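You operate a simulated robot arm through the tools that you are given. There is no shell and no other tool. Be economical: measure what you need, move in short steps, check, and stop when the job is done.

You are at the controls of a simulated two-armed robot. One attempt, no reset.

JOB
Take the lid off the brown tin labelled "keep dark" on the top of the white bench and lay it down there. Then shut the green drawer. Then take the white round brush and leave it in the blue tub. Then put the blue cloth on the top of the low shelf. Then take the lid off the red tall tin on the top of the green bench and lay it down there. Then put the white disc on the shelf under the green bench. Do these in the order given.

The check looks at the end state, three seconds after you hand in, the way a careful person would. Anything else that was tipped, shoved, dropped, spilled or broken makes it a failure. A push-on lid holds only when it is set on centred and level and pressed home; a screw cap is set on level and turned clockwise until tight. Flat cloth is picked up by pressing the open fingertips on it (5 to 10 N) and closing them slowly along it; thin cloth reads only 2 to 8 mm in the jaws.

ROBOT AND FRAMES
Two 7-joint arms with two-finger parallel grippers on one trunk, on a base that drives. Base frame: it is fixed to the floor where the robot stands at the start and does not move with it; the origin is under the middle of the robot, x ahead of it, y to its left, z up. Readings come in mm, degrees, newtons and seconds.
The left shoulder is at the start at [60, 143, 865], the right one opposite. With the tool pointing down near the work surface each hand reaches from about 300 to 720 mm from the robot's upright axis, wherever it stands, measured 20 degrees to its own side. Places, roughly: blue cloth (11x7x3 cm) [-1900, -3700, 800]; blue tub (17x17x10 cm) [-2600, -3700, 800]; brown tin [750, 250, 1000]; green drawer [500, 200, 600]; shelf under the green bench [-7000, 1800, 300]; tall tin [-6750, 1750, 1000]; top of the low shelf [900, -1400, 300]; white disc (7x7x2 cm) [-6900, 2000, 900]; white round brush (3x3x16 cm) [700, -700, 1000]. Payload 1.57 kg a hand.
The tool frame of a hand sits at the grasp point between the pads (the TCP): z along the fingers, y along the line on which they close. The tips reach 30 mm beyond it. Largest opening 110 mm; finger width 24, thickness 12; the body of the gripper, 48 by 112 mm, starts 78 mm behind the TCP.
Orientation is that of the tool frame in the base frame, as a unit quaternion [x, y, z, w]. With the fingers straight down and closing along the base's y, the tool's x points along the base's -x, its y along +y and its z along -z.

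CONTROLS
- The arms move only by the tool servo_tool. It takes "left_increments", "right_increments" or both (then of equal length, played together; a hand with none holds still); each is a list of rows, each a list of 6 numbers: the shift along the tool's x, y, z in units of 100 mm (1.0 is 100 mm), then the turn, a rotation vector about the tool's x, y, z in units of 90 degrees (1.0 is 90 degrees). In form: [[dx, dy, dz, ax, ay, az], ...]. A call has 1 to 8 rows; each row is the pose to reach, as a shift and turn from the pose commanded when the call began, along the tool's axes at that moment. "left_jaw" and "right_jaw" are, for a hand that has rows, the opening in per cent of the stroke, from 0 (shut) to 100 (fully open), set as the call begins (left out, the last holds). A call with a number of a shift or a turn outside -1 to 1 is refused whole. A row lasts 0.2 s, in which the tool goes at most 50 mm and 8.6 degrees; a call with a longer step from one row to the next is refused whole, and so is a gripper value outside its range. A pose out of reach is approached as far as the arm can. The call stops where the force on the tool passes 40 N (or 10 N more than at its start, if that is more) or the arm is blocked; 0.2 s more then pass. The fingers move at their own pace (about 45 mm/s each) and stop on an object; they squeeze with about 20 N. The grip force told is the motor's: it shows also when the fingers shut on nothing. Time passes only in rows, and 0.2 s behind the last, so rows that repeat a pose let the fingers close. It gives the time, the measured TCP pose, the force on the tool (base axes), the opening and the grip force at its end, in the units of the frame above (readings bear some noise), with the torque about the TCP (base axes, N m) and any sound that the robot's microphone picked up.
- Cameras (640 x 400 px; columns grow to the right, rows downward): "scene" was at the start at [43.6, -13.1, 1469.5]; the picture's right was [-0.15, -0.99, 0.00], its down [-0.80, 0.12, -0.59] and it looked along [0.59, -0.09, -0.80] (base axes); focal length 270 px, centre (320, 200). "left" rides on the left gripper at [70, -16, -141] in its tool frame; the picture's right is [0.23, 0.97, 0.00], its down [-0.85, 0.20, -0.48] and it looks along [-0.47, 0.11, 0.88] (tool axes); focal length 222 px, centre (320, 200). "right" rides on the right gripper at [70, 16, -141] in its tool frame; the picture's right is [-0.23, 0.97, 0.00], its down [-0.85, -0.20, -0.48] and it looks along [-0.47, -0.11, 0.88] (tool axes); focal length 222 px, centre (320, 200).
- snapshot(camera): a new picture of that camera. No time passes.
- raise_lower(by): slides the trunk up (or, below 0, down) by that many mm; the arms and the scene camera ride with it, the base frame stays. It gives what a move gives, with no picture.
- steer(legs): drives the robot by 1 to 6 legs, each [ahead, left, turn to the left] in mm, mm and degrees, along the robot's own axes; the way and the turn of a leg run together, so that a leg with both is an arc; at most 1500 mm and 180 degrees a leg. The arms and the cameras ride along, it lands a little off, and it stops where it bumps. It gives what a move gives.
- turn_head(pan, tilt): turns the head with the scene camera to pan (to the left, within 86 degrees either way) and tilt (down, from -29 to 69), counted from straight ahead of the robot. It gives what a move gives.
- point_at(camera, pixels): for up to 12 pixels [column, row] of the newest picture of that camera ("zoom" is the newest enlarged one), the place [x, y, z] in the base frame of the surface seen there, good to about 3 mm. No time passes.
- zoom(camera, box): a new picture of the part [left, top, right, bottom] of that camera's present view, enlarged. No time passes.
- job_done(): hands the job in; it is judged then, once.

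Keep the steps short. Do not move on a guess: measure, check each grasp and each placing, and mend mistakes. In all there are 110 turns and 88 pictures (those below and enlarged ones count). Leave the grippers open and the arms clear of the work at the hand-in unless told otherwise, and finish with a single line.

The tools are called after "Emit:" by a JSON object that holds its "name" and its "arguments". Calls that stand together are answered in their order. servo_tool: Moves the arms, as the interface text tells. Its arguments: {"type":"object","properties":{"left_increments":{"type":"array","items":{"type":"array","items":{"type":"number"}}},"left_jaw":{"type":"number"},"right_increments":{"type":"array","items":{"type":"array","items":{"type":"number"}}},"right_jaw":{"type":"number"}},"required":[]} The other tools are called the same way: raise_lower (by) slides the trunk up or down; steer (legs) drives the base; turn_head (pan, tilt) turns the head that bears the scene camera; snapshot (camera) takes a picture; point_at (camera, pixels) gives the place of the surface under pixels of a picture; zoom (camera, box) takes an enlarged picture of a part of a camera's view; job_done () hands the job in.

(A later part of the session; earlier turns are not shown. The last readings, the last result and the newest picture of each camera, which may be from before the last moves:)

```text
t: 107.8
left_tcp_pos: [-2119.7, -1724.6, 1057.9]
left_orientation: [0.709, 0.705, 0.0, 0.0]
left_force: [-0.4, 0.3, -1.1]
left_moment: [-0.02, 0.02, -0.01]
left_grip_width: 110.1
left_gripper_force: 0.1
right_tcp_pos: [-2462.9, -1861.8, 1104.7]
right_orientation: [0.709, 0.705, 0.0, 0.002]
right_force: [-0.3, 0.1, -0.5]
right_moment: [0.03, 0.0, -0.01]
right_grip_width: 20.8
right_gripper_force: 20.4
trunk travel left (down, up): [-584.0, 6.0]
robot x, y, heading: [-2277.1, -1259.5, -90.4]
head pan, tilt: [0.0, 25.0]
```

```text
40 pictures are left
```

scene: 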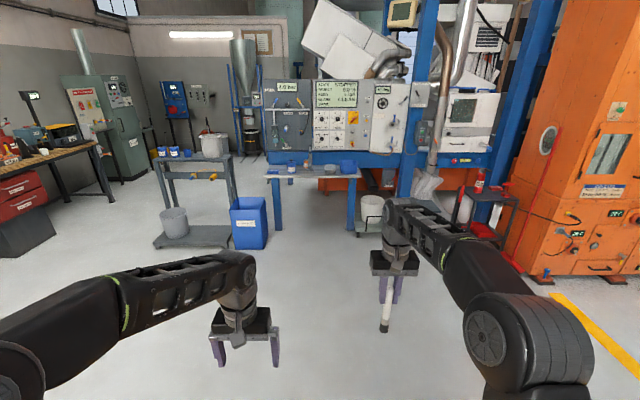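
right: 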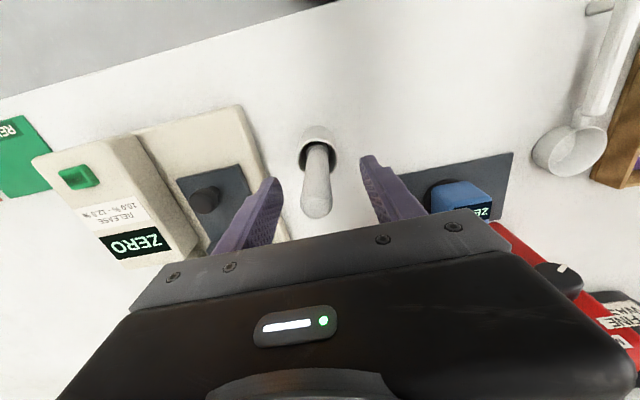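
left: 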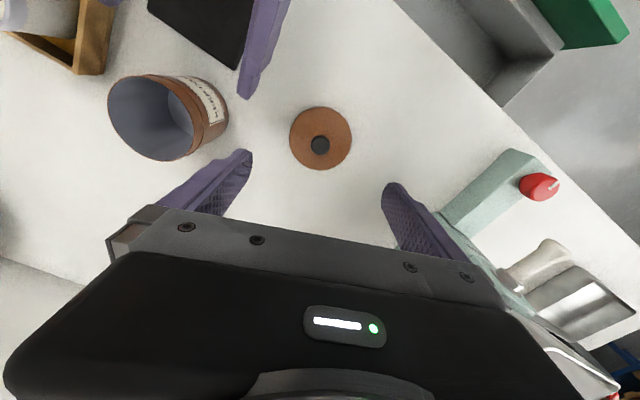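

I see a small light bench ahead at (310,170) with a blue object on it. Zooming there.

Emit:
{"name": "zoom", "arguments": {"camera": "scene", "box": [225, 135, 405, 255]}}

Emit:
{"name": "point_at", "arguments": {"camera": "zoom", "pixels": [[160, 140], [300, 150], [435, 115], [430, 135], [440, 103], [220, 112], [240, 120], [480, 135], [90, 250], [520, 260], [300, 250]]}}

```text
3.33 times, centred on (315, 195) of scene
```

zoom: 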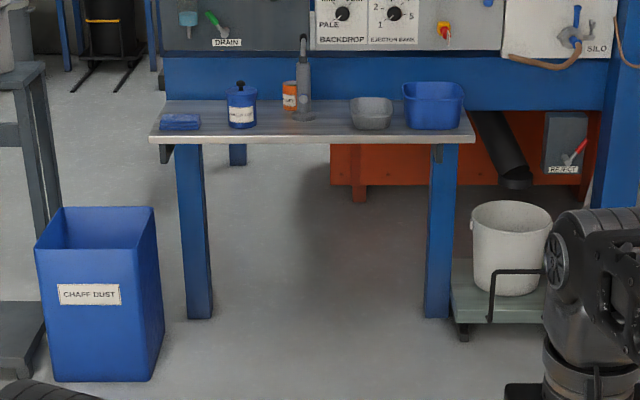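

```text
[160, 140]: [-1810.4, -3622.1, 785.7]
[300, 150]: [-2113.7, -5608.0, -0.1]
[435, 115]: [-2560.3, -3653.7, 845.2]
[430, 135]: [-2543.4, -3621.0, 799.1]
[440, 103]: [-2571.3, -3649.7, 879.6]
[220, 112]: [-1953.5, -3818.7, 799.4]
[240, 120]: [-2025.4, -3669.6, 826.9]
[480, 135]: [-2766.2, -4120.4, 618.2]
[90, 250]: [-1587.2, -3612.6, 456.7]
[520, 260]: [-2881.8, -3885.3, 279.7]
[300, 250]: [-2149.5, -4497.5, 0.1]
```

The bench top is at z≈800, with the blue tub at ≈[-2570,-3730] (rim 890) and the folded blue cloth at its left end. I'll drive up so the right hand lands near the tub.

Emit:
{"name": "steer", "arguments": {"legs": [[1400, 0, 0], [400, -107, 0]]}}

Emit:
{"name": "turn_head", "arguments": {"pan": -10, "tilt": 50}}

Emit:
{"name": "snapshot", "arguments": {"camera": "scene"}}

```text
t: 116.9
left_tcp_pos: [-2224.7, -3518.9, 1057.5]
left_orientation: [0.706, 0.708, -0.001, 0.001]
left_force: [0.4, -0.5, 0.5]
left_moment: [0.0, 0.03, 0.01]
left_grip_width: 110.1
left_gripper_force: 0.1
right_tcp_pos: [-2565.4, -3658.6, 1103.9]
right_orientation: [0.706, 0.708, 0.0, 0.002]
right_force: [0.2, -0.3, -1.1]
right_moment: [0.01, 0.0, 0.02]
right_grip_width: 20.8
right_gripper_force: 20.1
trunk travel left (down, up): [-584.0, 6.0]
robot x, y, heading: [-2385.9, -3058.4, -89.9]
head pan, tilt: [0.0, 25.0]
```

```text
t: 117.8
left_tcp_pos: [-2224.7, -3517.0, 1057.3]
left_orientation: [0.706, 0.708, -0.001, 0.001]
left_force: [-0.1, 0.6, 0.0]
left_moment: [0.01, 0.0, 0.04]
left_grip_width: 110.1
left_gripper_force: 0.1
right_tcp_pos: [-2566.9, -3657.7, 1105.8]
right_orientation: [0.707, 0.708, 0.001, 0.001]
right_force: [0.7, 0.3, 0.5]
right_moment: [0.02, -0.04, -0.02]
right_grip_width: 20.9
right_gripper_force: 20.1
trunk travel left (down, up): [-584.0, 6.0]
robot x, y, heading: [-2385.9, -3052.3, -89.9]
head pan, tilt: [-10.0, 50.0]
```

```text
38 pictures are left
```

scene: 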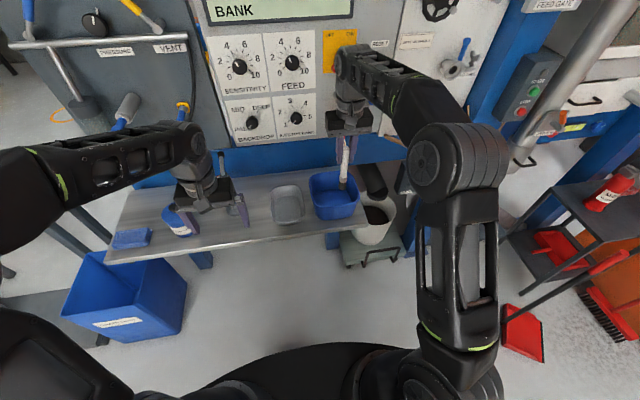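

Emit:
{"name": "zoom", "arguments": {"camera": "scene", "box": [260, 130, 400, 240]}}

Emit:
{"name": "point_at", "arguments": {"camera": "zoom", "pixels": [[228, 190], [260, 285], [450, 270], [350, 278], [350, 255], [300, 215], [420, 190], [375, 215], [270, 165]]}}

```text
3.64 times, centred on (330, 185) of scene
```

zoom: 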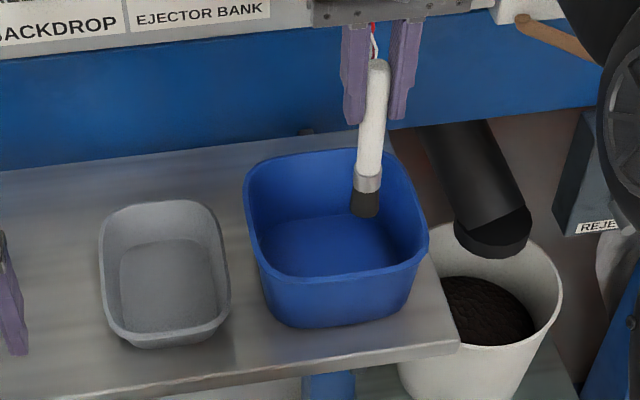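

```text
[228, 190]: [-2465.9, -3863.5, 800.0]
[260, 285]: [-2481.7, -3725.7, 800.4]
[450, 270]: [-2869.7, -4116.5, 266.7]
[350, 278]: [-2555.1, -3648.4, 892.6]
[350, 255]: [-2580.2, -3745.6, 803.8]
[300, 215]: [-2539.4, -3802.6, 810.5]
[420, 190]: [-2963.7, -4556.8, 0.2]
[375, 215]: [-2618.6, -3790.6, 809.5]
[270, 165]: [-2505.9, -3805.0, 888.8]
```

Tub centre is about [-2577,-3732], floor 805, rim 890. I'll tilt the brush so its bottom leads away from me and come down to just above the rim.

Emit:
{"name": "servo_tool", "arguments": {"right_increments": [[0, -0.05, 0.1, 0, -0.09, 0], [0, -0.1, 0.3, 0, -0.18, 0], [0, -0.1, 0.5, 0, -0.27, 0], [0, -0.1, 0.7, 0, -0.36, 0], [0, -0.1, 0.9, 0, -0.39, 0], [0, -0.1, 0.9, 0, -0.39, 0]]}}

Emit:
{"name": "snapshot", "arguments": {"camera": "right"}}

```text
t: 119.2
left_tcp_pos: [-2223.5, -3518.0, 1058.2]
left_orientation: [0.707, 0.707, 0.0, 0.001]
left_force: [-0.6, -0.3, 0.2]
left_moment: [0.01, 0.0, -0.02]
left_grip_width: 109.9
left_gripper_force: 0.0
right_tcp_pos: [-2575.7, -3658.7, 1015.1]
right_orientation: [0.673, 0.675, -0.212, 0.217]
right_force: [-0.3, -0.1, -0.3]
right_moment: [0.0, -0.03, 0.0]
right_grip_width: 21.1
right_gripper_force: 19.3
trunk travel left (down, up): [-584.0, 6.0]
robot x, y, heading: [-2385.2, -3057.6, -89.8]
head pan, tilt: [-10.0, 50.0]
```

```text
36 pictures are left
```

right: 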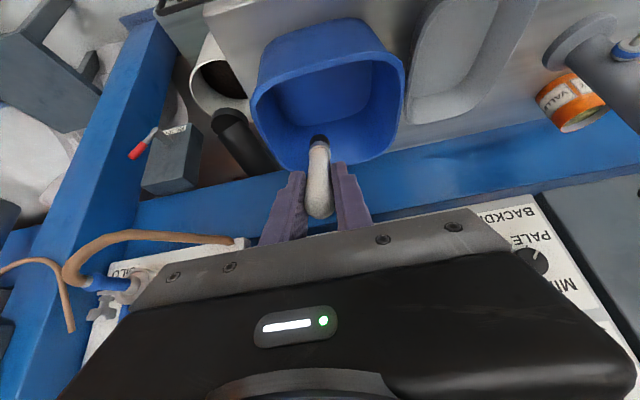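

The brush's end is over the tub's inside. I'll lower it in toward the floor.

Emit:
{"name": "servo_tool", "arguments": {"right_increments": [[0.07, 0, 0.33, 0, 0, 0], [0.14, 0, 0.66, 0, 0, 0], [0.18, 0, 0.85, 0, 0, 0], [0.2, 0, 0.95, 0, 0, 0], [0.2, 0, 0.95, 0, 0, 0]]}}

Emit:
{"name": "zoom", "arguments": {"camera": "scene", "box": [260, 130, 400, 240]}}

```text
t: 120.4
left_tcp_pos: [-2224.2, -3517.1, 1058.8]
left_orientation: [0.707, 0.708, 0.0, 0.001]
left_force: [0.6, 1.5, 0.4]
left_moment: [-0.02, 0.0, 0.01]
left_grip_width: 110.1
left_gripper_force: 0.1
right_tcp_pos: [-2576.8, -3696.5, 925.6]
right_orientation: [0.674, 0.674, -0.213, 0.214]
right_force: [-0.5, -0.4, -0.2]
right_moment: [0.01, 0.03, -0.01]
right_grip_width: 20.9
right_gripper_force: 20.1
trunk travel left (down, up): [-584.0, 6.0]
robot x, y, heading: [-2386.5, -3056.6, -90.0]
head pan, tilt: [-10.0, 50.0]
```

```text
3.64 times, centred on (330, 185) of scene
```

zoom: 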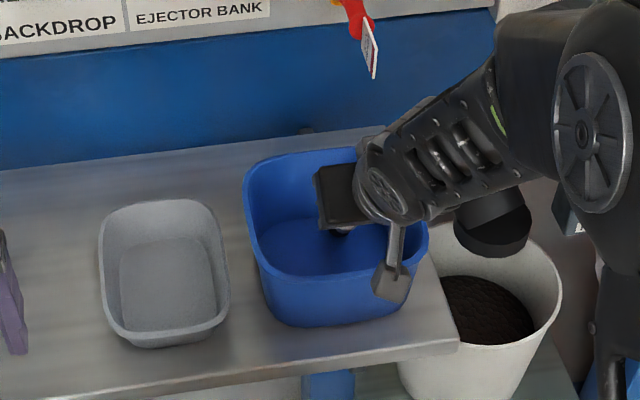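

No contact yet. I'll ease down a little more, then open.

Emit:
{"name": "servo_tool", "arguments": {"right_increments": [[0.02, 0, 0.03, 0, 0, 0], [0.04, 0, 0.06, 0, 0, 0], [0.06, 0, 0.085, 0, 0, 0], [0.06, 0, 0.085, 0, 0, 0]]}}

Emit:
{"name": "servo_tool", "arguments": {"right_increments": [[0, 0, 0, 0, 0, 0], [0, 0, 0, 0, 0, 0], [0, 0, 0, 0, 0, 0], [0, 0, -0.3, 0, 0, 0], [0, 0, -0.7, 0, 0, 0], [-0.2, 0, -1, 0, 0, 0], [-0.2, 0, -1, 0, 0, 0]], "right_jaw": 60}}

Emit:
{"name": "snapshot", "arguments": {"camera": "right"}}

```text
t: 121.4
left_tcp_pos: [-2222.9, -3517.3, 1058.9]
left_orientation: [0.706, 0.708, -0.002, 0.001]
left_force: [-0.3, 0.0, -0.1]
left_moment: [0.0, -0.01, 0.04]
left_grip_width: 109.8
left_gripper_force: 0.1
right_tcp_pos: [-2575.2, -3697.7, 916.6]
right_orientation: [0.673, 0.674, -0.214, 0.216]
right_force: [0.0, 2.4, 10.7]
right_moment: [-0.45, -0.02, 0.01]
right_grip_width: 20.8
right_gripper_force: 20.1
trunk travel left (down, up): [-584.0, 6.0]
robot x, y, heading: [-2383.6, -3052.8, -90.0]
head pan, tilt: [-10.0, 50.0]
```

```text
t: 123.0
left_tcp_pos: [-2223.6, -3517.6, 1058.3]
left_orientation: [0.706, 0.708, 0.0, 0.001]
left_force: [-0.1, 0.1, 0.3]
left_moment: [-0.02, -0.02, 0.0]
left_grip_width: 110.1
left_gripper_force: 0.0
right_tcp_pos: [-2577.4, -3655.3, 1008.5]
right_orientation: [0.673, 0.675, -0.212, 0.215]
right_force: [-0.5, -0.8, -0.6]
right_moment: [0.01, 0.04, 0.03]
right_grip_width: 66.2
right_gripper_force: 0.1
trunk travel left (down, up): [-584.0, 6.0]
robot x, y, heading: [-2383.2, -3055.4, -89.8]
head pan, tilt: [-10.0, 50.0]
```

```text
34 pictures are left
```

right: 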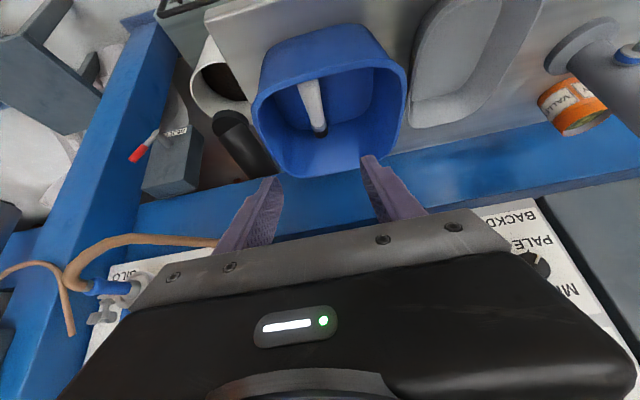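

The brush lies safely in the tub. Next is the cloth. I'll pull the right hand back upright, back off a little, move left and look at the cloth.

Emit:
{"name": "servo_tool", "arguments": {"right_increments": [[0.1, 0, -0.2, 0, 0.08, 0], [0.2, 0, -0.4, 0, 0.16, 0], [0.3, 0, -0.6, 0, 0.24, 0], [0.42, 0, -0.8, 0, 0.32, 0], [0.53, 0, -0.98, 0, 0.39, 0], [0.53, 0, -0.98, 0, 0.39, 0]]}}

Emit:
{"name": "steer", "arguments": {"legs": [[-120, 0, 0], [0, 354, 0], [100, 0, 0]]}}

Emit:
{"name": "turn_head", "arguments": {"pan": 15, "tilt": 52}}

Emit:
{"name": "snapshot", "arguments": {"camera": "scene"}}

Emit:
{"name": "snapshot", "arguments": {"camera": "left"}}

```text
t: 124.4
left_tcp_pos: [-2223.9, -3518.1, 1058.1]
left_orientation: [0.707, 0.707, 0.0, 0.0]
left_force: [-0.6, -1.4, 0.3]
left_moment: [0.02, -0.03, 0.04]
left_grip_width: 110.1
left_gripper_force: 0.1
right_tcp_pos: [-2575.9, -3556.4, 1059.2]
right_orientation: [0.707, 0.707, 0.001, 0.002]
right_force: [0.9, 0.2, 1.0]
right_moment: [0.0, 0.01, -0.02]
right_grip_width: 65.9
right_gripper_force: 0.1
trunk travel left (down, up): [-584.0, 6.0]
robot x, y, heading: [-2385.6, -3060.6, -89.9]
head pan, tilt: [-10.0, 50.0]
```

```text
t: 128.2
left_tcp_pos: [-1873.5, -3498.4, 1057.3]
left_orientation: [0.707, 0.707, -0.001, 0.0]
left_force: [-0.9, 0.5, 0.0]
left_moment: [0.04, 0.03, -0.01]
left_grip_width: 110.1
left_gripper_force: 0.0
right_tcp_pos: [-2224.6, -3537.3, 1057.8]
right_orientation: [0.706, 0.709, 0.001, 0.001]
right_force: [0.8, -0.2, 0.1]
right_moment: [0.02, -0.02, 0.0]
right_grip_width: 66.0
right_gripper_force: 0.0
trunk travel left (down, up): [-584.0, 6.0]
robot x, y, heading: [-2034.9, -3037.2, -90.0]
head pan, tilt: [-10.0, 50.0]
```

```text
t: 129.1
left_tcp_pos: [-1872.2, -3497.9, 1059.1]
left_orientation: [0.706, 0.708, -0.001, 0.001]
left_force: [0.3, -0.2, -0.3]
left_moment: [-0.01, -0.06, 0.01]
left_grip_width: 110.0
left_gripper_force: 0.1
right_tcp_pos: [-2225.7, -3535.8, 1057.9]
right_orientation: [0.706, 0.708, 0.001, 0.001]
right_force: [-0.1, 0.0, -0.2]
right_moment: [-0.03, 0.02, -0.01]
right_grip_width: 65.6
right_gripper_force: 0.1
trunk travel left (down, up): [-584.0, 6.0]
robot x, y, heading: [-2032.2, -3037.3, -89.8]
head pan, tilt: [15.0, 52.0]
```

```text
33 pictures are left
```

scene: 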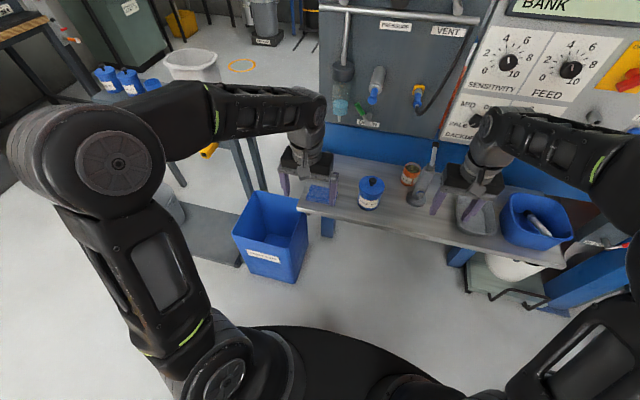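

```text
32 pictures are left
```

left: 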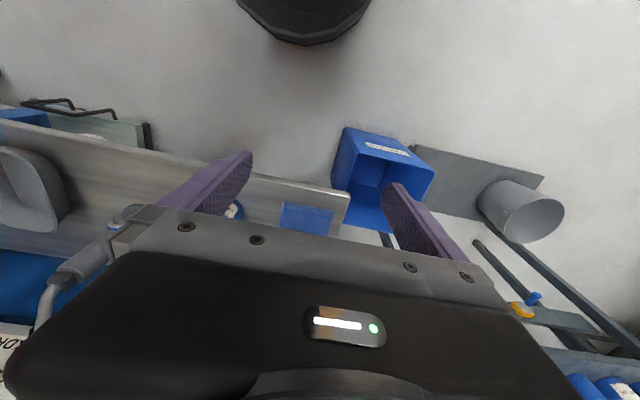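

Emit:
{"name": "zoom", "arguments": {"camera": "scene", "box": [290, 170, 400, 230]}}

Emit:
{"name": "point_at", "arguments": {"camera": "zoom", "pixels": [[110, 105], [240, 100], [90, 160], [225, 165], [160, 130], [160, 185], [130, 205], [330, 130], [400, 130]]}}

Emit:
{"name": "point_at", "arguments": {"camera": "left", "pixels": [[284, 205], [332, 212], [280, 228], [325, 235], [305, 218], [260, 200]]}}

```text
5.82 times, centred on (345, 200) of scene
```

zoom: 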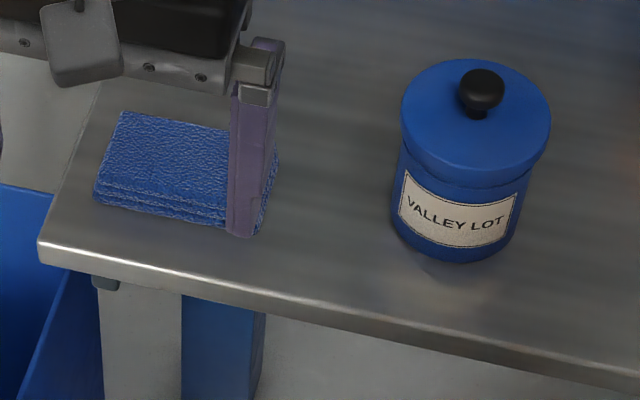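

```text
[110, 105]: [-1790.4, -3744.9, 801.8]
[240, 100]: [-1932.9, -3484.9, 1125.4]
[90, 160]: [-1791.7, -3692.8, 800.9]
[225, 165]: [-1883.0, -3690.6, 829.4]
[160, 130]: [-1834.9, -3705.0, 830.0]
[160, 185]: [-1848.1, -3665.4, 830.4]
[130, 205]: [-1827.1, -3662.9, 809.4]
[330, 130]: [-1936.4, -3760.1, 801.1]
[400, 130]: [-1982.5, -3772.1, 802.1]
```

```text
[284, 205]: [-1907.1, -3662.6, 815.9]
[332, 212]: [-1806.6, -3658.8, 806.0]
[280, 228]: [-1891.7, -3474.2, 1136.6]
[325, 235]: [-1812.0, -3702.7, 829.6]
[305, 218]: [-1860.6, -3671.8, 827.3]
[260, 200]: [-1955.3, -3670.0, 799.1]
```

The folded cloth spans x -1905..-1803, y -3740..-3660, z 800–830. I'll grip it across its 7 cm side with the hand turned 90°. Drive ahead 100, then turn and position the left hand above it.

Emit:
{"name": "steer", "arguments": {"legs": [[100, 0, 0]]}}

Emit:
{"name": "servo_tool", "arguments": {"left_increments": [[-0.12, 0.02, 0, 0, 0, 0.095], [-0.24, 0.04, 0.1, 0, 0, 0.19], [-0.36, 0.06, 0.2, 0, 0, 0.285], [-0.48, 0.1, 0.3, 0, 0, 0.38], [-0.6, 0.14, 0.4, 0, 0, 0.475], [-0.75, 0.17, 0.5, 0, 0, 0.57], [-0.9, 0.17, 0.6, 0, 0, 0.665], [-1.0, 0.17, 0.6, 0, 0, 0.76]]}}

Emit:
{"name": "servo_tool", "arguments": {"left_increments": [[0, 0, 0, 0, 0, 0.08], [0, 0, 0, 0, 0, 0.16], [0, 0, 0, 0, 0, 0.24], [0, 0, 0, 0, 0, 0.24]]}}

Emit:
{"name": "snapshot", "arguments": {"camera": "left"}}

```text
t: 130.3
left_tcp_pos: [-1870.9, -3599.5, 1058.1]
left_orientation: [0.706, 0.708, 0.001, -0.001]
left_force: [-0.7, -0.6, 0.1]
left_moment: [0.05, 0.04, 0.03]
left_grip_width: 110.1
left_gripper_force: 0.1
right_tcp_pos: [-2223.5, -3639.1, 1057.8]
right_orientation: [0.705, 0.709, 0.001, 0.002]
right_force: [-0.1, -0.6, 0.3]
right_moment: [0.04, 0.01, 0.03]
right_grip_width: 65.7
right_gripper_force: 0.0
trunk travel left (down, up): [-584.0, 6.0]
robot x, y, heading: [-2034.9, -3134.2, -89.6]
head pan, tilt: [15.0, 52.0]
```

```text
t: 132.1
left_tcp_pos: [-1855.4, -3698.4, 998.4]
left_orientation: [0.982, 0.189, 0.0, 0.001]
left_force: [0.4, 0.2, -1.0]
left_moment: [0.01, 0.0, 0.02]
left_grip_width: 110.0
left_gripper_force: 0.0
right_tcp_pos: [-2224.7, -3636.8, 1058.6]
right_orientation: [0.706, 0.709, 0.001, 0.002]
right_force: [1.0, 0.1, -0.9]
right_moment: [0.04, 0.02, 0.01]
right_grip_width: 66.0
right_gripper_force: 0.0
trunk travel left (down, up): [-584.0, 6.0]
robot x, y, heading: [-2033.5, -3136.2, -90.1]
head pan, tilt: [15.0, 52.0]
```

```text
t: 133.1
left_tcp_pos: [-1854.1, -3698.1, 998.0]
left_orientation: [1.0, 0.0, 0.001, 0.001]
left_force: [0.8, 0.6, 0.4]
left_moment: [0.0, -0.02, 0.0]
left_grip_width: 110.1
left_gripper_force: 0.1
right_tcp_pos: [-2223.4, -3636.9, 1058.3]
right_orientation: [0.705, 0.709, 0.001, 0.002]
right_force: [-0.1, -0.3, 0.4]
right_moment: [-0.01, -0.01, -0.01]
right_grip_width: 66.1
right_gripper_force: 0.1
trunk travel left (down, up): [-584.0, 6.0]
robot x, y, heading: [-2033.5, -3134.8, -89.7]
head pan, tilt: [15.0, 52.0]
```

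```text
30 pictures are left
```

left: 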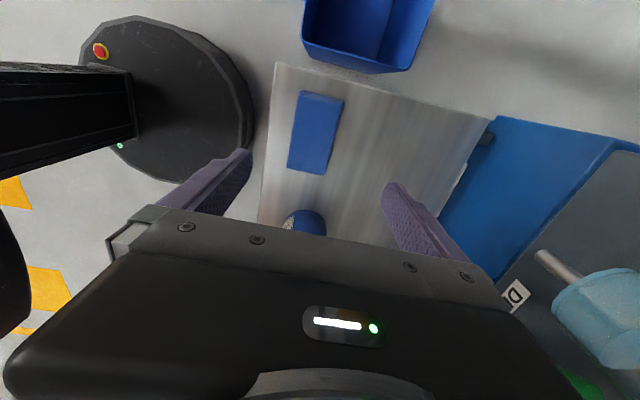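

Emit:
{"name": "point_at", "arguments": {"camera": "left", "pixels": [[300, 96], [340, 100], [329, 170], [291, 164], [316, 132], [296, 132], [335, 132]]}}

```text
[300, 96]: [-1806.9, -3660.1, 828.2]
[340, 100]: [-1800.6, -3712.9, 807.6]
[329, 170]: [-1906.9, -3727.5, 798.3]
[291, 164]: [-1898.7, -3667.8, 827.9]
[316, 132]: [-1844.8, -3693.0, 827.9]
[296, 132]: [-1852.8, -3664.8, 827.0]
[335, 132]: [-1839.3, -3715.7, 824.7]
```

Centre is about [-1853,-3695] with a yaw of about 5°. I'll align and descend to TCP z≈836.

Emit:
{"name": "servo_tool", "arguments": {"left_increments": [[0.01, -0.03, 0.3, 0, 0, -0.055], [0.01, -0.03, 0.65, 0, 0, -0.055], [0.01, -0.03, 1.0, 0, 0, -0.055], [0.01, -0.03, 1.0, 0, 0, -0.055]]}}

Emit:
{"name": "servo_tool", "arguments": {"left_increments": [[0, 0, 0.3, 0, 0, 0], [0, 0, 0.5, 0, 0, 0], [0, 0, 0.61, 0, 0, 0], [0, 0, 0.61, 0, 0, 0]]}}

Emit:
{"name": "snapshot", "arguments": {"camera": "left"}}

```text
t: 134.1
left_tcp_pos: [-1852.9, -3695.7, 897.8]
left_orientation: [0.999, 0.045, 0.0, 0.001]
left_force: [1.1, 0.6, 0.4]
left_moment: [-0.03, 0.02, 0.02]
left_grip_width: 110.0
left_gripper_force: 0.0
right_tcp_pos: [-2223.1, -3637.0, 1058.5]
right_orientation: [0.705, 0.709, 0.001, 0.002]
right_force: [-0.4, -0.1, -0.7]
right_moment: [-0.02, 0.0, -0.05]
right_grip_width: 65.8
right_gripper_force: 0.1
trunk travel left (down, up): [-584.0, 6.0]
robot x, y, heading: [-2034.8, -3136.4, -89.7]
head pan, tilt: [15.0, 52.0]
```

```text
t: 135.1
left_tcp_pos: [-1852.8, -3694.4, 836.8]
left_orientation: [0.999, 0.045, 0.0, 0.001]
left_force: [-0.5, 0.2, -0.5]
left_moment: [0.0, -0.02, -0.04]
left_grip_width: 110.1
left_gripper_force: 0.0
right_tcp_pos: [-2224.8, -3637.3, 1057.4]
right_orientation: [0.705, 0.709, 0.001, 0.001]
right_force: [-0.1, 0.1, 0.5]
right_moment: [0.01, 0.01, -0.01]
right_grip_width: 66.2
right_gripper_force: 0.1
trunk travel left (down, up): [-584.0, 6.0]
robot x, y, heading: [-2036.8, -3139.9, -89.8]
head pan, tilt: [15.0, 52.0]
```

```text
29 pictures are left
```

left: 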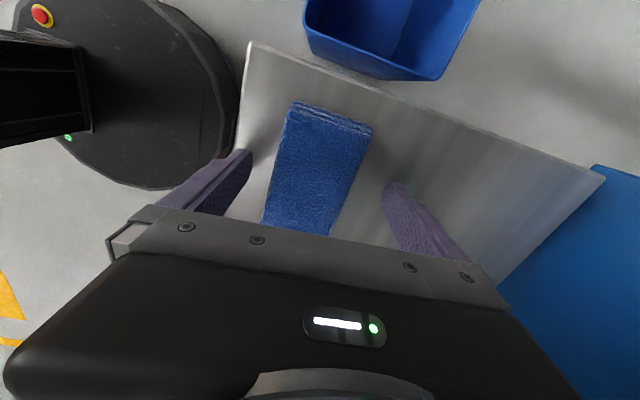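

The fingers straddle the cloth. Close and lift.

Emit:
{"name": "servo_tool", "arguments": {"left_increments": [[0, 0, 0, 0, 0, 0], [0, 0, 0, 0, 0, 0], [0, 0, 0, 0, 0, 0], [0, 0, 0, 0, 0, 0], [0, 0, 0, 0, 0, 0], [0, 0, 0, 0, 0, 0]], "left_jaw": 0}}

Emit:
{"name": "servo_tool", "arguments": {"left_increments": [[0, 0, -0.1, 0, 0, 0], [0, 0, -0.3, 0, 0, 0], [0, 0, -0.6, 0, 0, 0], [0, 0, -1, 0, 0, 0], [0, 0, -1, 0, 0, 0]]}}

Emit:
{"name": "snapshot", "arguments": {"camera": "left"}}

```text
t: 136.5
left_tcp_pos: [-1852.2, -3694.8, 836.9]
left_orientation: [0.999, 0.044, -0.001, 0.0]
left_force: [0.4, 0.4, -0.5]
left_moment: [0.02, -0.01, -0.03]
left_grip_width: 64.3
left_gripper_force: 19.8
right_tcp_pos: [-2222.8, -3637.4, 1057.9]
right_orientation: [0.706, 0.709, 0.001, 0.002]
right_force: [1.4, -0.5, 0.0]
right_moment: [0.0, -0.03, 0.0]
right_grip_width: 66.3
right_gripper_force: 0.1
trunk travel left (down, up): [-584.0, 6.0]
robot x, y, heading: [-2032.2, -3136.2, -89.8]
head pan, tilt: [15.0, 52.0]
```

```text
t: 137.7
left_tcp_pos: [-1853.0, -3695.3, 937.5]
left_orientation: [0.999, 0.045, -0.001, 0.0]
left_force: [0.0, -0.1, -0.1]
left_moment: [0.01, 0.0, -0.03]
left_grip_width: 64.5
left_gripper_force: 19.9
right_tcp_pos: [-2223.9, -3637.0, 1057.2]
right_orientation: [0.706, 0.709, 0.0, 0.002]
right_force: [-0.1, -0.2, -1.2]
right_moment: [0.0, 0.04, 0.0]
right_grip_width: 66.2
right_gripper_force: 0.1
trunk travel left (down, up): [-584.0, 6.0]
robot x, y, heading: [-2032.2, -3137.3, -89.9]
head pan, tilt: [15.0, 52.0]
```

```text
28 pictures are left
```

left: 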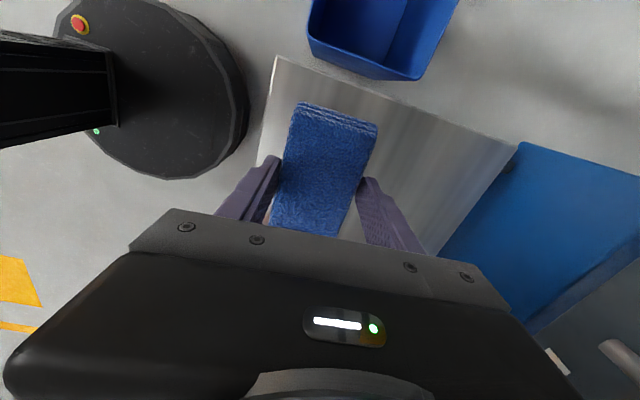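

The cloth is held at 64 mm. I'll back away, turn to face the white bench side, and drive toward the low shelf to look.

Emit:
{"name": "steer", "arguments": {"legs": [[-450, 0, 0], [0, 0, 90], [0, 1290, 0], [1400, 0, 0]]}}

Emit:
{"name": "turn_head", "arguments": {"pan": 0, "tilt": 25}}

Emit:
{"name": "snapshot", "arguments": {"camera": "scene"}}

```text
t: 156.8
left_tcp_pos: [-94.7, -1177.6, 937.4]
left_orientation: [0.669, 0.743, 0.001, 0.001]
left_force: [0.9, 0.1, -0.2]
left_moment: [0.03, -0.01, -0.01]
left_grip_width: 63.0
left_gripper_force: 20.8
right_tcp_pos: [-146.5, -1548.8, 1057.6]
right_orientation: [-0.011, 1.0, 0.001, 0.001]
right_force: [-0.2, 0.2, -0.3]
right_moment: [0.02, -0.01, 0.0]
right_grip_width: 66.3
right_gripper_force: 0.0
trunk travel left (down, up): [-584.0, 6.0]
robot x, y, heading: [-650.6, -1365.9, 1.2]
head pan, tilt: [15.0, 52.0]
```

```text
t: 157.8
left_tcp_pos: [-95.3, -1177.5, 937.2]
left_orientation: [0.669, 0.743, 0.001, 0.0]
left_force: [-0.1, 0.0, -0.3]
left_moment: [0.04, 0.03, 0.04]
left_grip_width: 63.0
left_gripper_force: 20.6
right_tcp_pos: [-146.5, -1548.2, 1057.3]
right_orientation: [-0.011, 1.0, 0.002, 0.002]
right_force: [-0.6, 1.2, -0.7]
right_moment: [0.01, -0.01, 0.0]
right_grip_width: 65.9
right_gripper_force: 0.1
trunk travel left (down, up): [-584.0, 6.0]
robot x, y, heading: [-651.7, -1367.9, 1.3]
head pan, tilt: [0.0, 25.0]
```

```text
27 pictures are left
```

scene: 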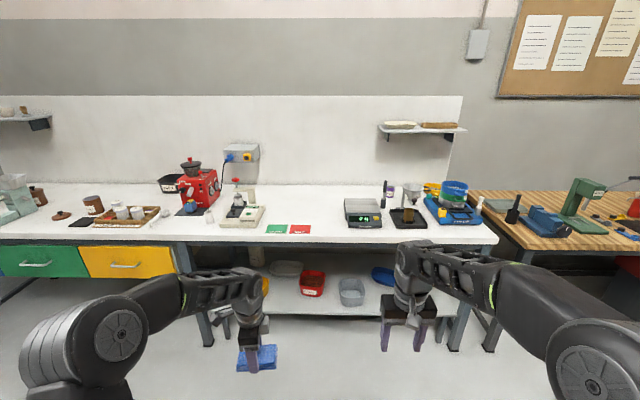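

The low shelf stands under the right part of the white bench and holds bowls. I'll zoom in and measure its front edge, height and free spots.

Emit:
{"name": "zoom", "arguments": {"camera": "scene", "box": [190, 220, 510, 360]}}

Emit:
{"name": "point_at", "arguments": {"camera": "zoom", "pixels": [[250, 185], [300, 150], [360, 170], [360, 110], [250, 125], [560, 190], [350, 55], [520, 190], [360, 187], [200, 183], [545, 60], [480, 180]]}}

```text
2.00 times, centred on (350, 290) of scene
```

zoom: 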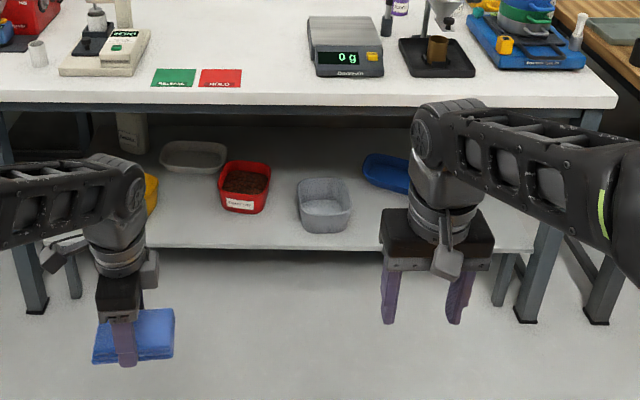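

```text
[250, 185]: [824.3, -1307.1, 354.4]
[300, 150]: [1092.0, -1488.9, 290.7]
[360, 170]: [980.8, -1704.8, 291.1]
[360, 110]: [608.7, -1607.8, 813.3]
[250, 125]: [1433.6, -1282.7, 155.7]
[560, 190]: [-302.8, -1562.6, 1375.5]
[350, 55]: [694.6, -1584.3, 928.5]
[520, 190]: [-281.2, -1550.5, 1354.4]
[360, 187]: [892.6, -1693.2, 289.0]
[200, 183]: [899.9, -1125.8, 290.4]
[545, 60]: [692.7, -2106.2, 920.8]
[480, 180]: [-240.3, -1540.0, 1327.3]
```

Emit:
{"name": "point_at", "arguments": {"camera": "zoom", "pixels": [[200, 240], [300, 247], [190, 210], [285, 215], [375, 225], [218, 190], [268, 190], [300, 205], [160, 195], [240, 213], [325, 230], [300, 104]]}}

```text
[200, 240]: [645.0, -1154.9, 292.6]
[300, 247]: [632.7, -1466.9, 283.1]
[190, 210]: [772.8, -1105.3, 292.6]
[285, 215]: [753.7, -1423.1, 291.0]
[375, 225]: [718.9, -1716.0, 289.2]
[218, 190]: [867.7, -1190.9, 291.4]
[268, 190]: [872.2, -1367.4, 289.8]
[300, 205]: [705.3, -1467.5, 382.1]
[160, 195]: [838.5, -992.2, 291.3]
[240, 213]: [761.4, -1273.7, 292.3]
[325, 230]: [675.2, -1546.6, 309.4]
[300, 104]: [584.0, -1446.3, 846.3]
```

Shelf top is z≈291 with its front edge at x≈635, and there's a free spot around [730,-1090]. The hand must go in under the bench, so I'll first retract the right hand and lower the trunk out here. Then I'll check the left forearm's height.

Emit:
{"name": "servo_tool", "arguments": {"right_increments": [[0.3, 0, 0, 0, 0, 0], [0.6, 0, 0, 0, 0, 0], [0.9, 0, 0, 0, 0, 0], [1.0, -0.2, 0, 0, 0, 0], [1.0, -0.4, 0, 0, 0, 0]]}}

Emit:
{"name": "raise_lower", "arguments": {"by": -560}}

Emit:
{"name": "steer", "arguments": {"legs": [[300, 85, -1.2]]}}

Emit:
{"name": "turn_head", "arguments": {"pan": 10, "tilt": 25}}

Emit:
{"name": "snapshot", "arguments": {"camera": "scene"}}

```text
t: 158.9
left_tcp_pos: [-94.3, -1176.4, 937.1]
left_orientation: [0.669, 0.744, 0.0, 0.0]
left_force: [-0.5, -0.3, -1.3]
left_moment: [0.01, 0.0, -0.02]
left_grip_width: 63.0
left_gripper_force: 20.4
right_tcp_pos: [-245.3, -1591.7, 1057.6]
right_orientation: [-0.01, 1.0, 0.001, 0.001]
right_force: [-0.4, 0.2, 0.2]
right_moment: [-0.01, 0.01, -0.01]
right_grip_width: 65.8
right_gripper_force: 0.0
trunk travel left (down, up): [-584.0, 6.0]
robot x, y, heading: [-651.3, -1366.0, 1.1]
head pan, tilt: [0.0, 25.0]
```

```text
refused: -560 is not a number from -400 to 400
```

```text
t: 161.1
left_tcp_pos: [209.9, -1102.1, 936.4]
left_orientation: [0.676, 0.736, 0.001, 0.001]
left_force: [0.4, 0.3, -0.4]
left_moment: [0.0, 0.04, 0.0]
left_grip_width: 63.1
left_gripper_force: 20.0
right_tcp_pos: [50.1, -1512.7, 1057.9]
right_orientation: [0.0, 1.0, 0.002, -0.001]
right_force: [0.3, 0.7, -0.5]
right_moment: [0.0, 0.03, 0.02]
right_grip_width: 66.2
right_gripper_force: 0.0
trunk travel left (down, up): [-584.0, 6.0]
robot x, y, heading: [-351.8, -1280.2, -0.1]
head pan, tilt: [0.0, 25.0]
```

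```text
t: 161.8
left_tcp_pos: [208.4, -1102.4, 937.2]
left_orientation: [0.677, 0.736, 0.001, 0.001]
left_force: [0.0, -0.5, 0.1]
left_moment: [0.02, 0.02, -0.01]
left_grip_width: 62.9
left_gripper_force: 20.2
right_tcp_pos: [48.7, -1510.3, 1057.1]
right_orientation: [-0.001, 1.0, 0.002, 0.0]
right_force: [0.1, 0.3, 0.1]
right_moment: [-0.04, 0.0, 0.02]
right_grip_width: 66.3
right_gripper_force: 0.0
trunk travel left (down, up): [-584.0, 6.0]
robot x, y, heading: [-350.7, -1277.6, -0.2]
head pan, tilt: [10.0, 25.0]
```

```text
25 pictures are left
```

scene: 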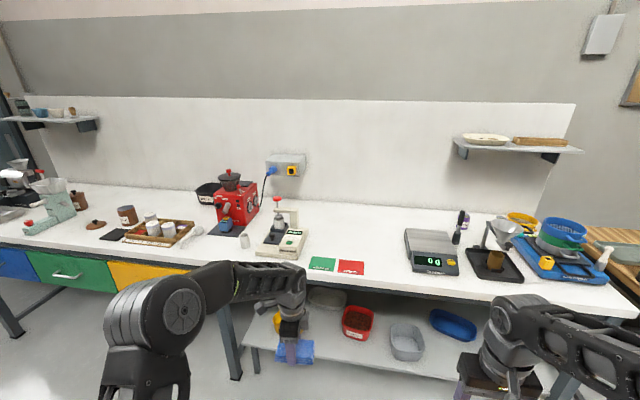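

The trunk moves at most 400 per call. I'll measure the left arm's top now, then lower in two goes.

Emit:
{"name": "point_at", "arguments": {"camera": "scene", "pixels": [[165, 282], [230, 268], [265, 265], [290, 268], [300, 285], [270, 290], [285, 345], [310, 355]]}}

Emit:
{"name": "raise_lower", "arguments": {"by": -400}}

Emit:
{"name": "raise_lower", "arguments": {"by": -160}}

```text
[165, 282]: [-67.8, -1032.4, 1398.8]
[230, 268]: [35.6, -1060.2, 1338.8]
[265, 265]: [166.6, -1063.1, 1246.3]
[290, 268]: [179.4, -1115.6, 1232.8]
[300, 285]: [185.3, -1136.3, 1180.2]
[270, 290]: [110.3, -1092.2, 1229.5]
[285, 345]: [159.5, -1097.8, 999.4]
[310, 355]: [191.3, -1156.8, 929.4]
```

```text
t: 165.6
left_tcp_pos: [208.0, -1101.8, 536.8]
left_orientation: [0.677, 0.736, 0.002, 0.001]
left_force: [0.3, 1.1, -0.6]
left_moment: [-0.04, 0.02, 0.03]
left_grip_width: 62.9
left_gripper_force: 19.7
right_tcp_pos: [50.2, -1512.7, 658.5]
right_orientation: [0.0, 1.0, 0.002, 0.001]
right_force: [0.6, -0.3, 0.7]
right_moment: [0.0, -0.03, 0.0]
right_grip_width: 65.9
right_gripper_force: 0.1
trunk travel left (down, up): [-184.0, 406.0]
robot x, y, heading: [-352.8, -1280.5, -0.0]
head pan, tilt: [10.0, 25.0]
```

```text
t: 167.4
left_tcp_pos: [207.5, -1102.5, 376.5]
left_orientation: [0.676, 0.737, 0.0, 0.002]
left_force: [-0.5, 0.4, -0.7]
left_moment: [0.0, 0.0, 0.0]
left_grip_width: 63.0
left_gripper_force: 19.9
right_tcp_pos: [49.5, -1511.7, 498.5]
right_orientation: [0.0, 1.0, 0.002, 0.001]
right_force: [0.3, 0.0, 0.3]
right_moment: [0.01, 0.01, 0.03]
right_grip_width: 66.1
right_gripper_force: 0.1
trunk travel left (down, up): [-24.0, 566.0]
robot x, y, heading: [-347.8, -1284.3, 0.0]
head pan, tilt: [10.0, 25.0]
```

The forearm's top would pass about 20–50 mm under the bench beam. I'll extend the left arm forward 80 mm first to flatten it, then re-measure with a picture.

Emit:
{"name": "servo_tool", "arguments": {"left_increments": [[0, 0.3, 0.05, 0, 0, 0], [0, 0.6, 0.1, 0, 0, 0], [0, 0.9, 0.1, 0, 0, 0], [0, 0.9, 0.1, 0, 0, 0]]}}

Emit:
{"name": "steer", "arguments": {"legs": [[180, 0, 0]]}}

Emit:
{"name": "snapshot", "arguments": {"camera": "scene"}}

```text
t: 168.4
left_tcp_pos: [298.5, -1093.8, 367.9]
left_orientation: [0.676, 0.737, 0.002, 0.0]
left_force: [0.4, -0.3, -0.7]
left_moment: [0.02, 0.01, 0.0]
left_grip_width: 63.0
left_gripper_force: 20.1
right_tcp_pos: [48.8, -1511.0, 497.0]
right_orientation: [0.001, 1.0, 0.002, 0.002]
right_force: [-0.6, -0.2, 0.7]
right_moment: [0.02, 0.0, -0.04]
right_grip_width: 65.6
right_gripper_force: 0.0
trunk travel left (down, up): [-24.0, 566.0]
robot x, y, heading: [-349.4, -1280.5, 0.1]
head pan, tilt: [10.0, 25.0]
```

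```text
t: 169.9
left_tcp_pos: [480.4, -1095.4, 368.2]
left_orientation: [0.677, 0.736, 0.0, 0.001]
left_force: [0.3, 0.1, -0.2]
left_moment: [-0.01, -0.01, 0.04]
left_grip_width: 63.1
left_gripper_force: 19.8
right_tcp_pos: [229.6, -1512.2, 497.9]
right_orientation: [0.001, 1.0, 0.001, 0.002]
right_force: [0.0, -0.7, -0.4]
right_moment: [-0.02, 0.01, -0.01]
right_grip_width: 66.2
right_gripper_force: 0.1
trunk travel left (down, up): [-24.0, 566.0]
robot x, y, heading: [-172.4, -1282.0, -0.2]
head pan, tilt: [10.0, 25.0]
```

```text
24 pictures are left
```

scene: 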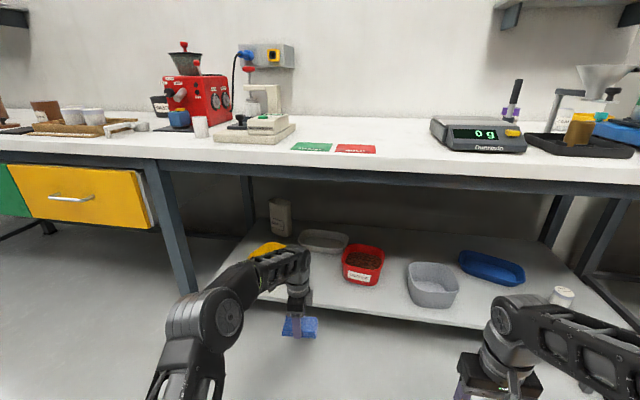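

Emit:
{"name": "point_at", "arguments": {"camera": "scene", "pixels": [[205, 292], [235, 268], [265, 258], [290, 250], [300, 250], [300, 185], [350, 187], [245, 245], [270, 243], [345, 265], [330, 285], [250, 180]]}}

```text
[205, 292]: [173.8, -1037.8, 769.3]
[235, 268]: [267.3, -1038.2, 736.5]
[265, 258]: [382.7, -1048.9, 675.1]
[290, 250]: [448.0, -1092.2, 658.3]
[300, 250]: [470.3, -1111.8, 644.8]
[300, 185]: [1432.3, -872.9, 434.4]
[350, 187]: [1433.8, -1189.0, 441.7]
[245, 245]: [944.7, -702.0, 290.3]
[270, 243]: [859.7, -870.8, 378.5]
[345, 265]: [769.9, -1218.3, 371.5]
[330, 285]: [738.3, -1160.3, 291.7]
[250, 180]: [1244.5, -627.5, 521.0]
```

Forearm top at the bench edge would be about 700, well under the beam at about 800. I'll drive in 245 mm.

Emit:
{"name": "steer", "arguments": {"legs": [[245, 0, 0]]}}

Emit:
{"name": "snapshot", "arguments": {"camera": "left"}}

```text
t: 171.7
left_tcp_pos: [726.2, -1093.0, 367.0]
left_orientation: [0.676, 0.737, 0.001, 0.0]
left_force: [-0.3, -0.5, -0.9]
left_moment: [0.03, 0.02, -0.02]
left_grip_width: 63.0
left_gripper_force: 19.5
right_tcp_pos: [476.7, -1510.3, 497.1]
right_orientation: [0.0, 1.0, 0.002, 0.001]
right_force: [-0.3, 0.0, -0.4]
right_moment: [-0.01, -0.01, 0.02]
right_grip_width: 66.0
right_gripper_force: 0.0
trunk travel left (down, up): [-24.0, 566.0]
robot x, y, heading: [76.6, -1279.0, 0.4]
head pan, tilt: [10.0, 25.0]
```

```text
23 pictures are left
```

left: 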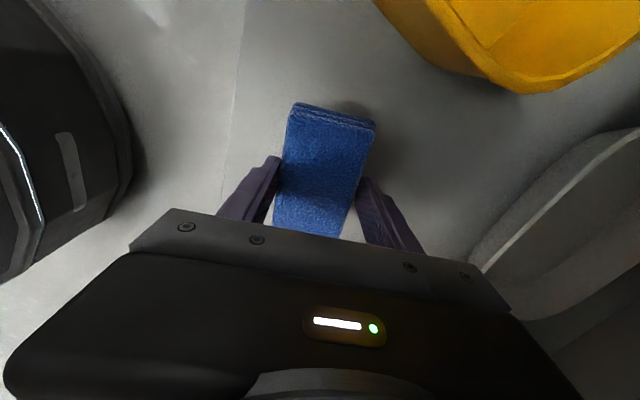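

Emit:
{"name": "point_at", "arguments": {"camera": "left", "pixels": [[490, 260], [530, 190], [480, 240], [238, 120], [420, 130], [440, 40]]}}

Emit:
{"name": "servo_tool", "arguments": {"left_increments": [[0, 0, 0.15, 0, 0, 0], [0, 0, 0.27, 0, 0, 0], [0, 0, 0.33, 0, 0, 0], [0, 0, 0.36, 0, 0, 0], [0, 0, 0.39, 0, 0, 0], [0, 0, 0.41, 0, 0, 0], [0, 0, 0.41, 0, 0, 0]]}}

```text
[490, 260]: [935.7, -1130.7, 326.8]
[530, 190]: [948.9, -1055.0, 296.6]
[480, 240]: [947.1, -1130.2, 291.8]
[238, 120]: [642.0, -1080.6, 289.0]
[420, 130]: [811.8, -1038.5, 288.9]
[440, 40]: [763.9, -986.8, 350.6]
```

```text
t: 173.3
left_tcp_pos: [726.1, -1094.1, 327.9]
left_orientation: [0.676, 0.736, 0.001, 0.002]
left_force: [0.0, 0.1, 5.3]
left_moment: [-0.04, 0.21, -0.02]
left_grip_width: 62.6
left_gripper_force: 20.2
right_tcp_pos: [476.4, -1513.3, 498.0]
right_orientation: [0.0, 1.0, 0.002, 0.001]
right_force: [-0.2, 0.2, -0.3]
right_moment: [0.01, 0.0, -0.01]
right_grip_width: 66.0
right_gripper_force: 0.1
trunk travel left (down, up): [-24.0, 566.0]
robot x, y, heading: [77.8, -1283.6, -0.2]
head pan, tilt: [10.0, 25.0]
```

Contact at 5 N, so the cloth is on the shelf. I'll open to 90 mm, rise 45 mm and look.

Emit:
{"name": "servo_tool", "arguments": {"left_increments": [[0, 0, 0, 0, 0, 0], [0, 0, 0, 0, 0, 0], [0, 0, 0, 0, 0, 0], [0, 0, -0.2, 0, 0, 0], [0, 0, -0.5, 0, 0, 0], [0, 0, -0.5, 0, 0, 0]], "left_jaw": 85}}

Emit:
{"name": "snapshot", "arguments": {"camera": "left"}}

```text
t: 174.7
left_tcp_pos: [725.7, -1095.0, 377.3]
left_orientation: [0.676, 0.737, 0.001, 0.001]
left_force: [-0.4, 0.5, -0.1]
left_moment: [0.0, -0.03, -0.01]
left_grip_width: 93.6
left_gripper_force: 0.1
right_tcp_pos: [476.7, -1512.1, 497.8]
right_orientation: [0.0, 1.0, 0.002, 0.0]
right_force: [0.0, -0.6, -0.1]
right_moment: [0.01, -0.03, -0.01]
right_grip_width: 66.2
right_gripper_force: 0.0
trunk travel left (down, up): [-24.0, 566.0]
robot x, y, heading: [76.1, -1282.0, -0.1]
head pan, tilt: [10.0, 25.0]
```

```text
22 pictures are left
```

left: 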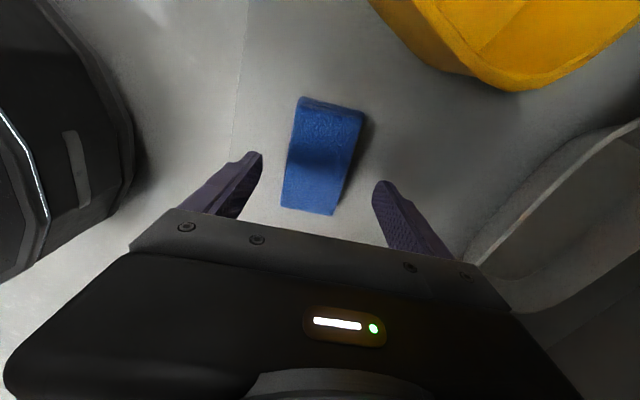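

The cloth rests on the shelf. I'll back straight out, raise the trunk, then move to y≈1700 and turn to face -x and look.

Emit:
{"name": "steer", "arguments": {"legs": [[-800, 0, 0]]}}

Emit:
{"name": "raise_lower", "arguments": {"by": 400}}

Emit:
{"name": "raise_lower", "arguments": {"by": 130}}

Emit:
{"name": "steer", "arguments": {"legs": [[0, 0, 180], [0, -1000, 0]]}}

Emit:
{"name": "turn_head", "arguments": {"pan": -10, "tilt": 15}}

Emit:
{"name": "snapshot", "arguments": {"camera": "scene"}}

```text
t: 179.1
left_tcp_pos: [-77.9, -1095.1, 376.0]
left_orientation: [0.678, 0.735, 0.001, 0.001]
left_force: [0.1, 0.6, -0.8]
left_moment: [0.01, -0.01, -0.04]
left_grip_width: 93.6
left_gripper_force: 0.3
right_tcp_pos: [-328.8, -1511.8, 498.2]
right_orientation: [0.002, 1.0, 0.002, 0.0]
right_force: [-0.2, 0.6, 0.8]
right_moment: [0.01, -0.02, -0.03]
right_grip_width: 66.0
right_gripper_force: 0.0
trunk travel left (down, up): [-24.0, 566.0]
robot x, y, heading: [-730.8, -1280.6, -0.2]
head pan, tilt: [10.0, 25.0]
```

```text
t: 182.9
left_tcp_pos: [-79.0, -1095.6, 777.4]
left_orientation: [0.678, 0.735, 0.001, 0.0]
left_force: [-0.5, 0.5, 0.3]
left_moment: [0.02, -0.02, 0.01]
left_grip_width: 93.5
left_gripper_force: 0.2
right_tcp_pos: [-328.9, -1514.0, 897.3]
right_orientation: [0.002, 1.0, 0.002, 0.0]
right_force: [0.1, 0.0, -0.2]
right_moment: [0.02, 0.03, 0.0]
right_grip_width: 65.9
right_gripper_force: 0.1
trunk travel left (down, up): [-424.0, 166.0]
robot x, y, heading: [-728.7, -1279.7, -0.1]
head pan, tilt: [10.0, 25.0]
```

```text
t: 184.5
left_tcp_pos: [-77.8, -1096.9, 907.3]
left_orientation: [0.678, 0.735, 0.001, 0.001]
left_force: [0.4, 0.7, -0.1]
left_moment: [0.01, 0.01, 0.0]
left_grip_width: 93.6
left_gripper_force: 0.0
right_tcp_pos: [-329.6, -1512.5, 1027.6]
right_orientation: [0.001, 1.0, 0.002, 0.001]
right_force: [-0.8, 0.0, -0.6]
right_moment: [0.0, -0.01, 0.02]
right_grip_width: 65.8
right_gripper_force: 0.0
trunk travel left (down, up): [-554.0, 36.0]
robot x, y, heading: [-728.5, -1278.2, -0.2]
head pan, tilt: [10.0, 25.0]
```

```text
t: 197.0
left_tcp_pos: [-1375.3, -471.7, 907.6]
left_orientation: [0.738, -0.675, 0.001, 0.001]
left_force: [0.4, 0.1, 0.5]
left_moment: [0.01, 0.03, 0.01]
left_grip_width: 93.7
left_gripper_force: 0.0
right_tcp_pos: [-1127.9, -54.1, 1026.5]
right_orientation: [1.0, 0.003, -0.001, 0.002]
right_force: [-0.1, 0.0, -0.2]
right_moment: [-0.02, -0.01, -0.01]
right_grip_width: 66.2
right_gripper_force: 0.0
trunk travel left (down, up): [-554.0, 36.0]
robot x, y, heading: [-726.1, -280.2, -179.6]
head pan, tilt: [10.0, 25.0]
```

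```text
t: 197.8
left_tcp_pos: [-1375.8, -472.3, 907.5]
left_orientation: [0.738, -0.675, 0.001, 0.002]
left_force: [0.7, -0.1, -0.9]
left_moment: [0.02, 0.0, 0.02]
left_grip_width: 93.5
left_gripper_force: 0.2
right_tcp_pos: [-1127.6, -54.0, 1027.8]
right_orientation: [1.0, 0.003, -0.001, 0.002]
right_force: [0.6, 0.2, 0.1]
right_moment: [0.0, -0.03, 0.02]
right_grip_width: 66.0
right_gripper_force: 0.0
trunk travel left (down, up): [-554.0, 36.0]
robot x, y, heading: [-725.4, -285.0, -179.5]
head pan, tilt: [-10.0, 15.0]
```

```text
21 pictures are left
```

scene: 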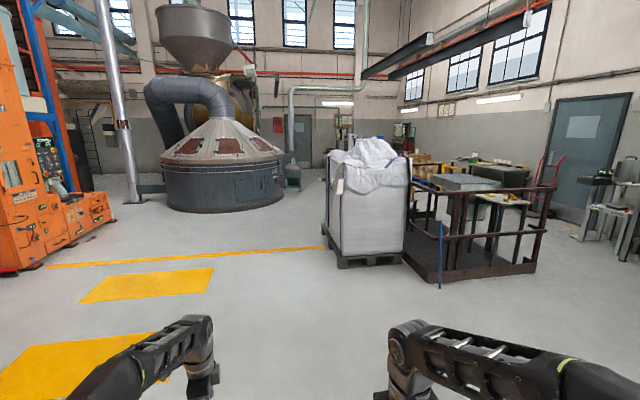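

Obstacles ahead: a roaster on the left, a bulk-bag pallet, and a railing on the right. I'll zoom there and measure to plan a path.

Emit:
{"name": "zoom", "arguments": {"camera": "scene", "box": [280, 100, 600, 300]}}

Emit:
{"name": "point_at", "arguments": {"camera": "scene", "pixels": [[345, 262], [400, 262], [330, 240], [440, 280], [535, 265], [220, 205], [280, 195], [310, 215], [300, 185], [450, 180], [510, 165], [490, 200]]}}

```text
2.00 times, centred on (440, 200) of scene
```

zoom: 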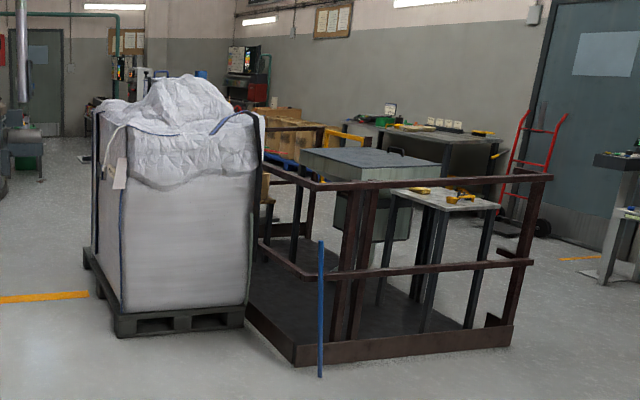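

```text
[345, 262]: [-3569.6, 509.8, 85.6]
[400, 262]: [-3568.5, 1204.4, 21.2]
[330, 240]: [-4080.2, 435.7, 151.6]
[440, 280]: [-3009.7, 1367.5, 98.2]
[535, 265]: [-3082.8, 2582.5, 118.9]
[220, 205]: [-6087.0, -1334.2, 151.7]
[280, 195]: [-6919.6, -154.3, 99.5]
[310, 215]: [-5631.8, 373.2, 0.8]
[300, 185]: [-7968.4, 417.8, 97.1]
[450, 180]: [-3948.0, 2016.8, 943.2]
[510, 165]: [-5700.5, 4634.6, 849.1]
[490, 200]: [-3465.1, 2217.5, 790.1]
```

The way past the bag is clear along y≈-200. I'll drive to x≈-5200 and look to the right.

Emit:
{"name": "steer", "arguments": {"legs": [[1500, -60, 0], [1500, 0, 0], [1450, -60, 0]]}}

Emit:
{"name": "turn_head", "arguments": {"pan": -50, "tilt": 20}}

Emit:
{"name": "snapshot", "arguments": {"camera": "scene"}}

```text
refused: leg 1 is longer than a leg can be; nothing moved
```

```text
t: 198.9
left_tcp_pos: [-1375.7, -472.6, 908.1]
left_orientation: [0.738, -0.675, -0.001, 0.001]
left_force: [-0.7, -0.5, 0.5]
left_moment: [0.05, 0.03, -0.01]
left_grip_width: 93.6
left_gripper_force: 0.0
right_tcp_pos: [-1127.9, -53.8, 1027.0]
right_orientation: [1.0, 0.003, -0.001, 0.002]
right_force: [0.2, 0.7, -0.4]
right_moment: [0.01, -0.01, -0.02]
right_grip_width: 65.9
right_gripper_force: 0.0
trunk travel left (down, up): [-554.0, 36.0]
robot x, y, heading: [-728.7, -286.3, -179.8]
head pan, tilt: [-50.0, 20.0]
```

```text
19 pictures are left
```

scene: 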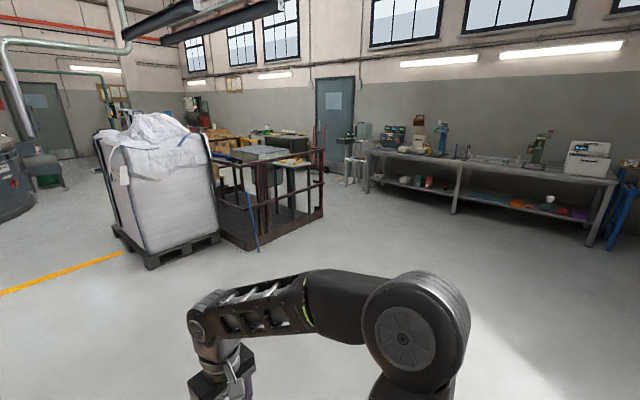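

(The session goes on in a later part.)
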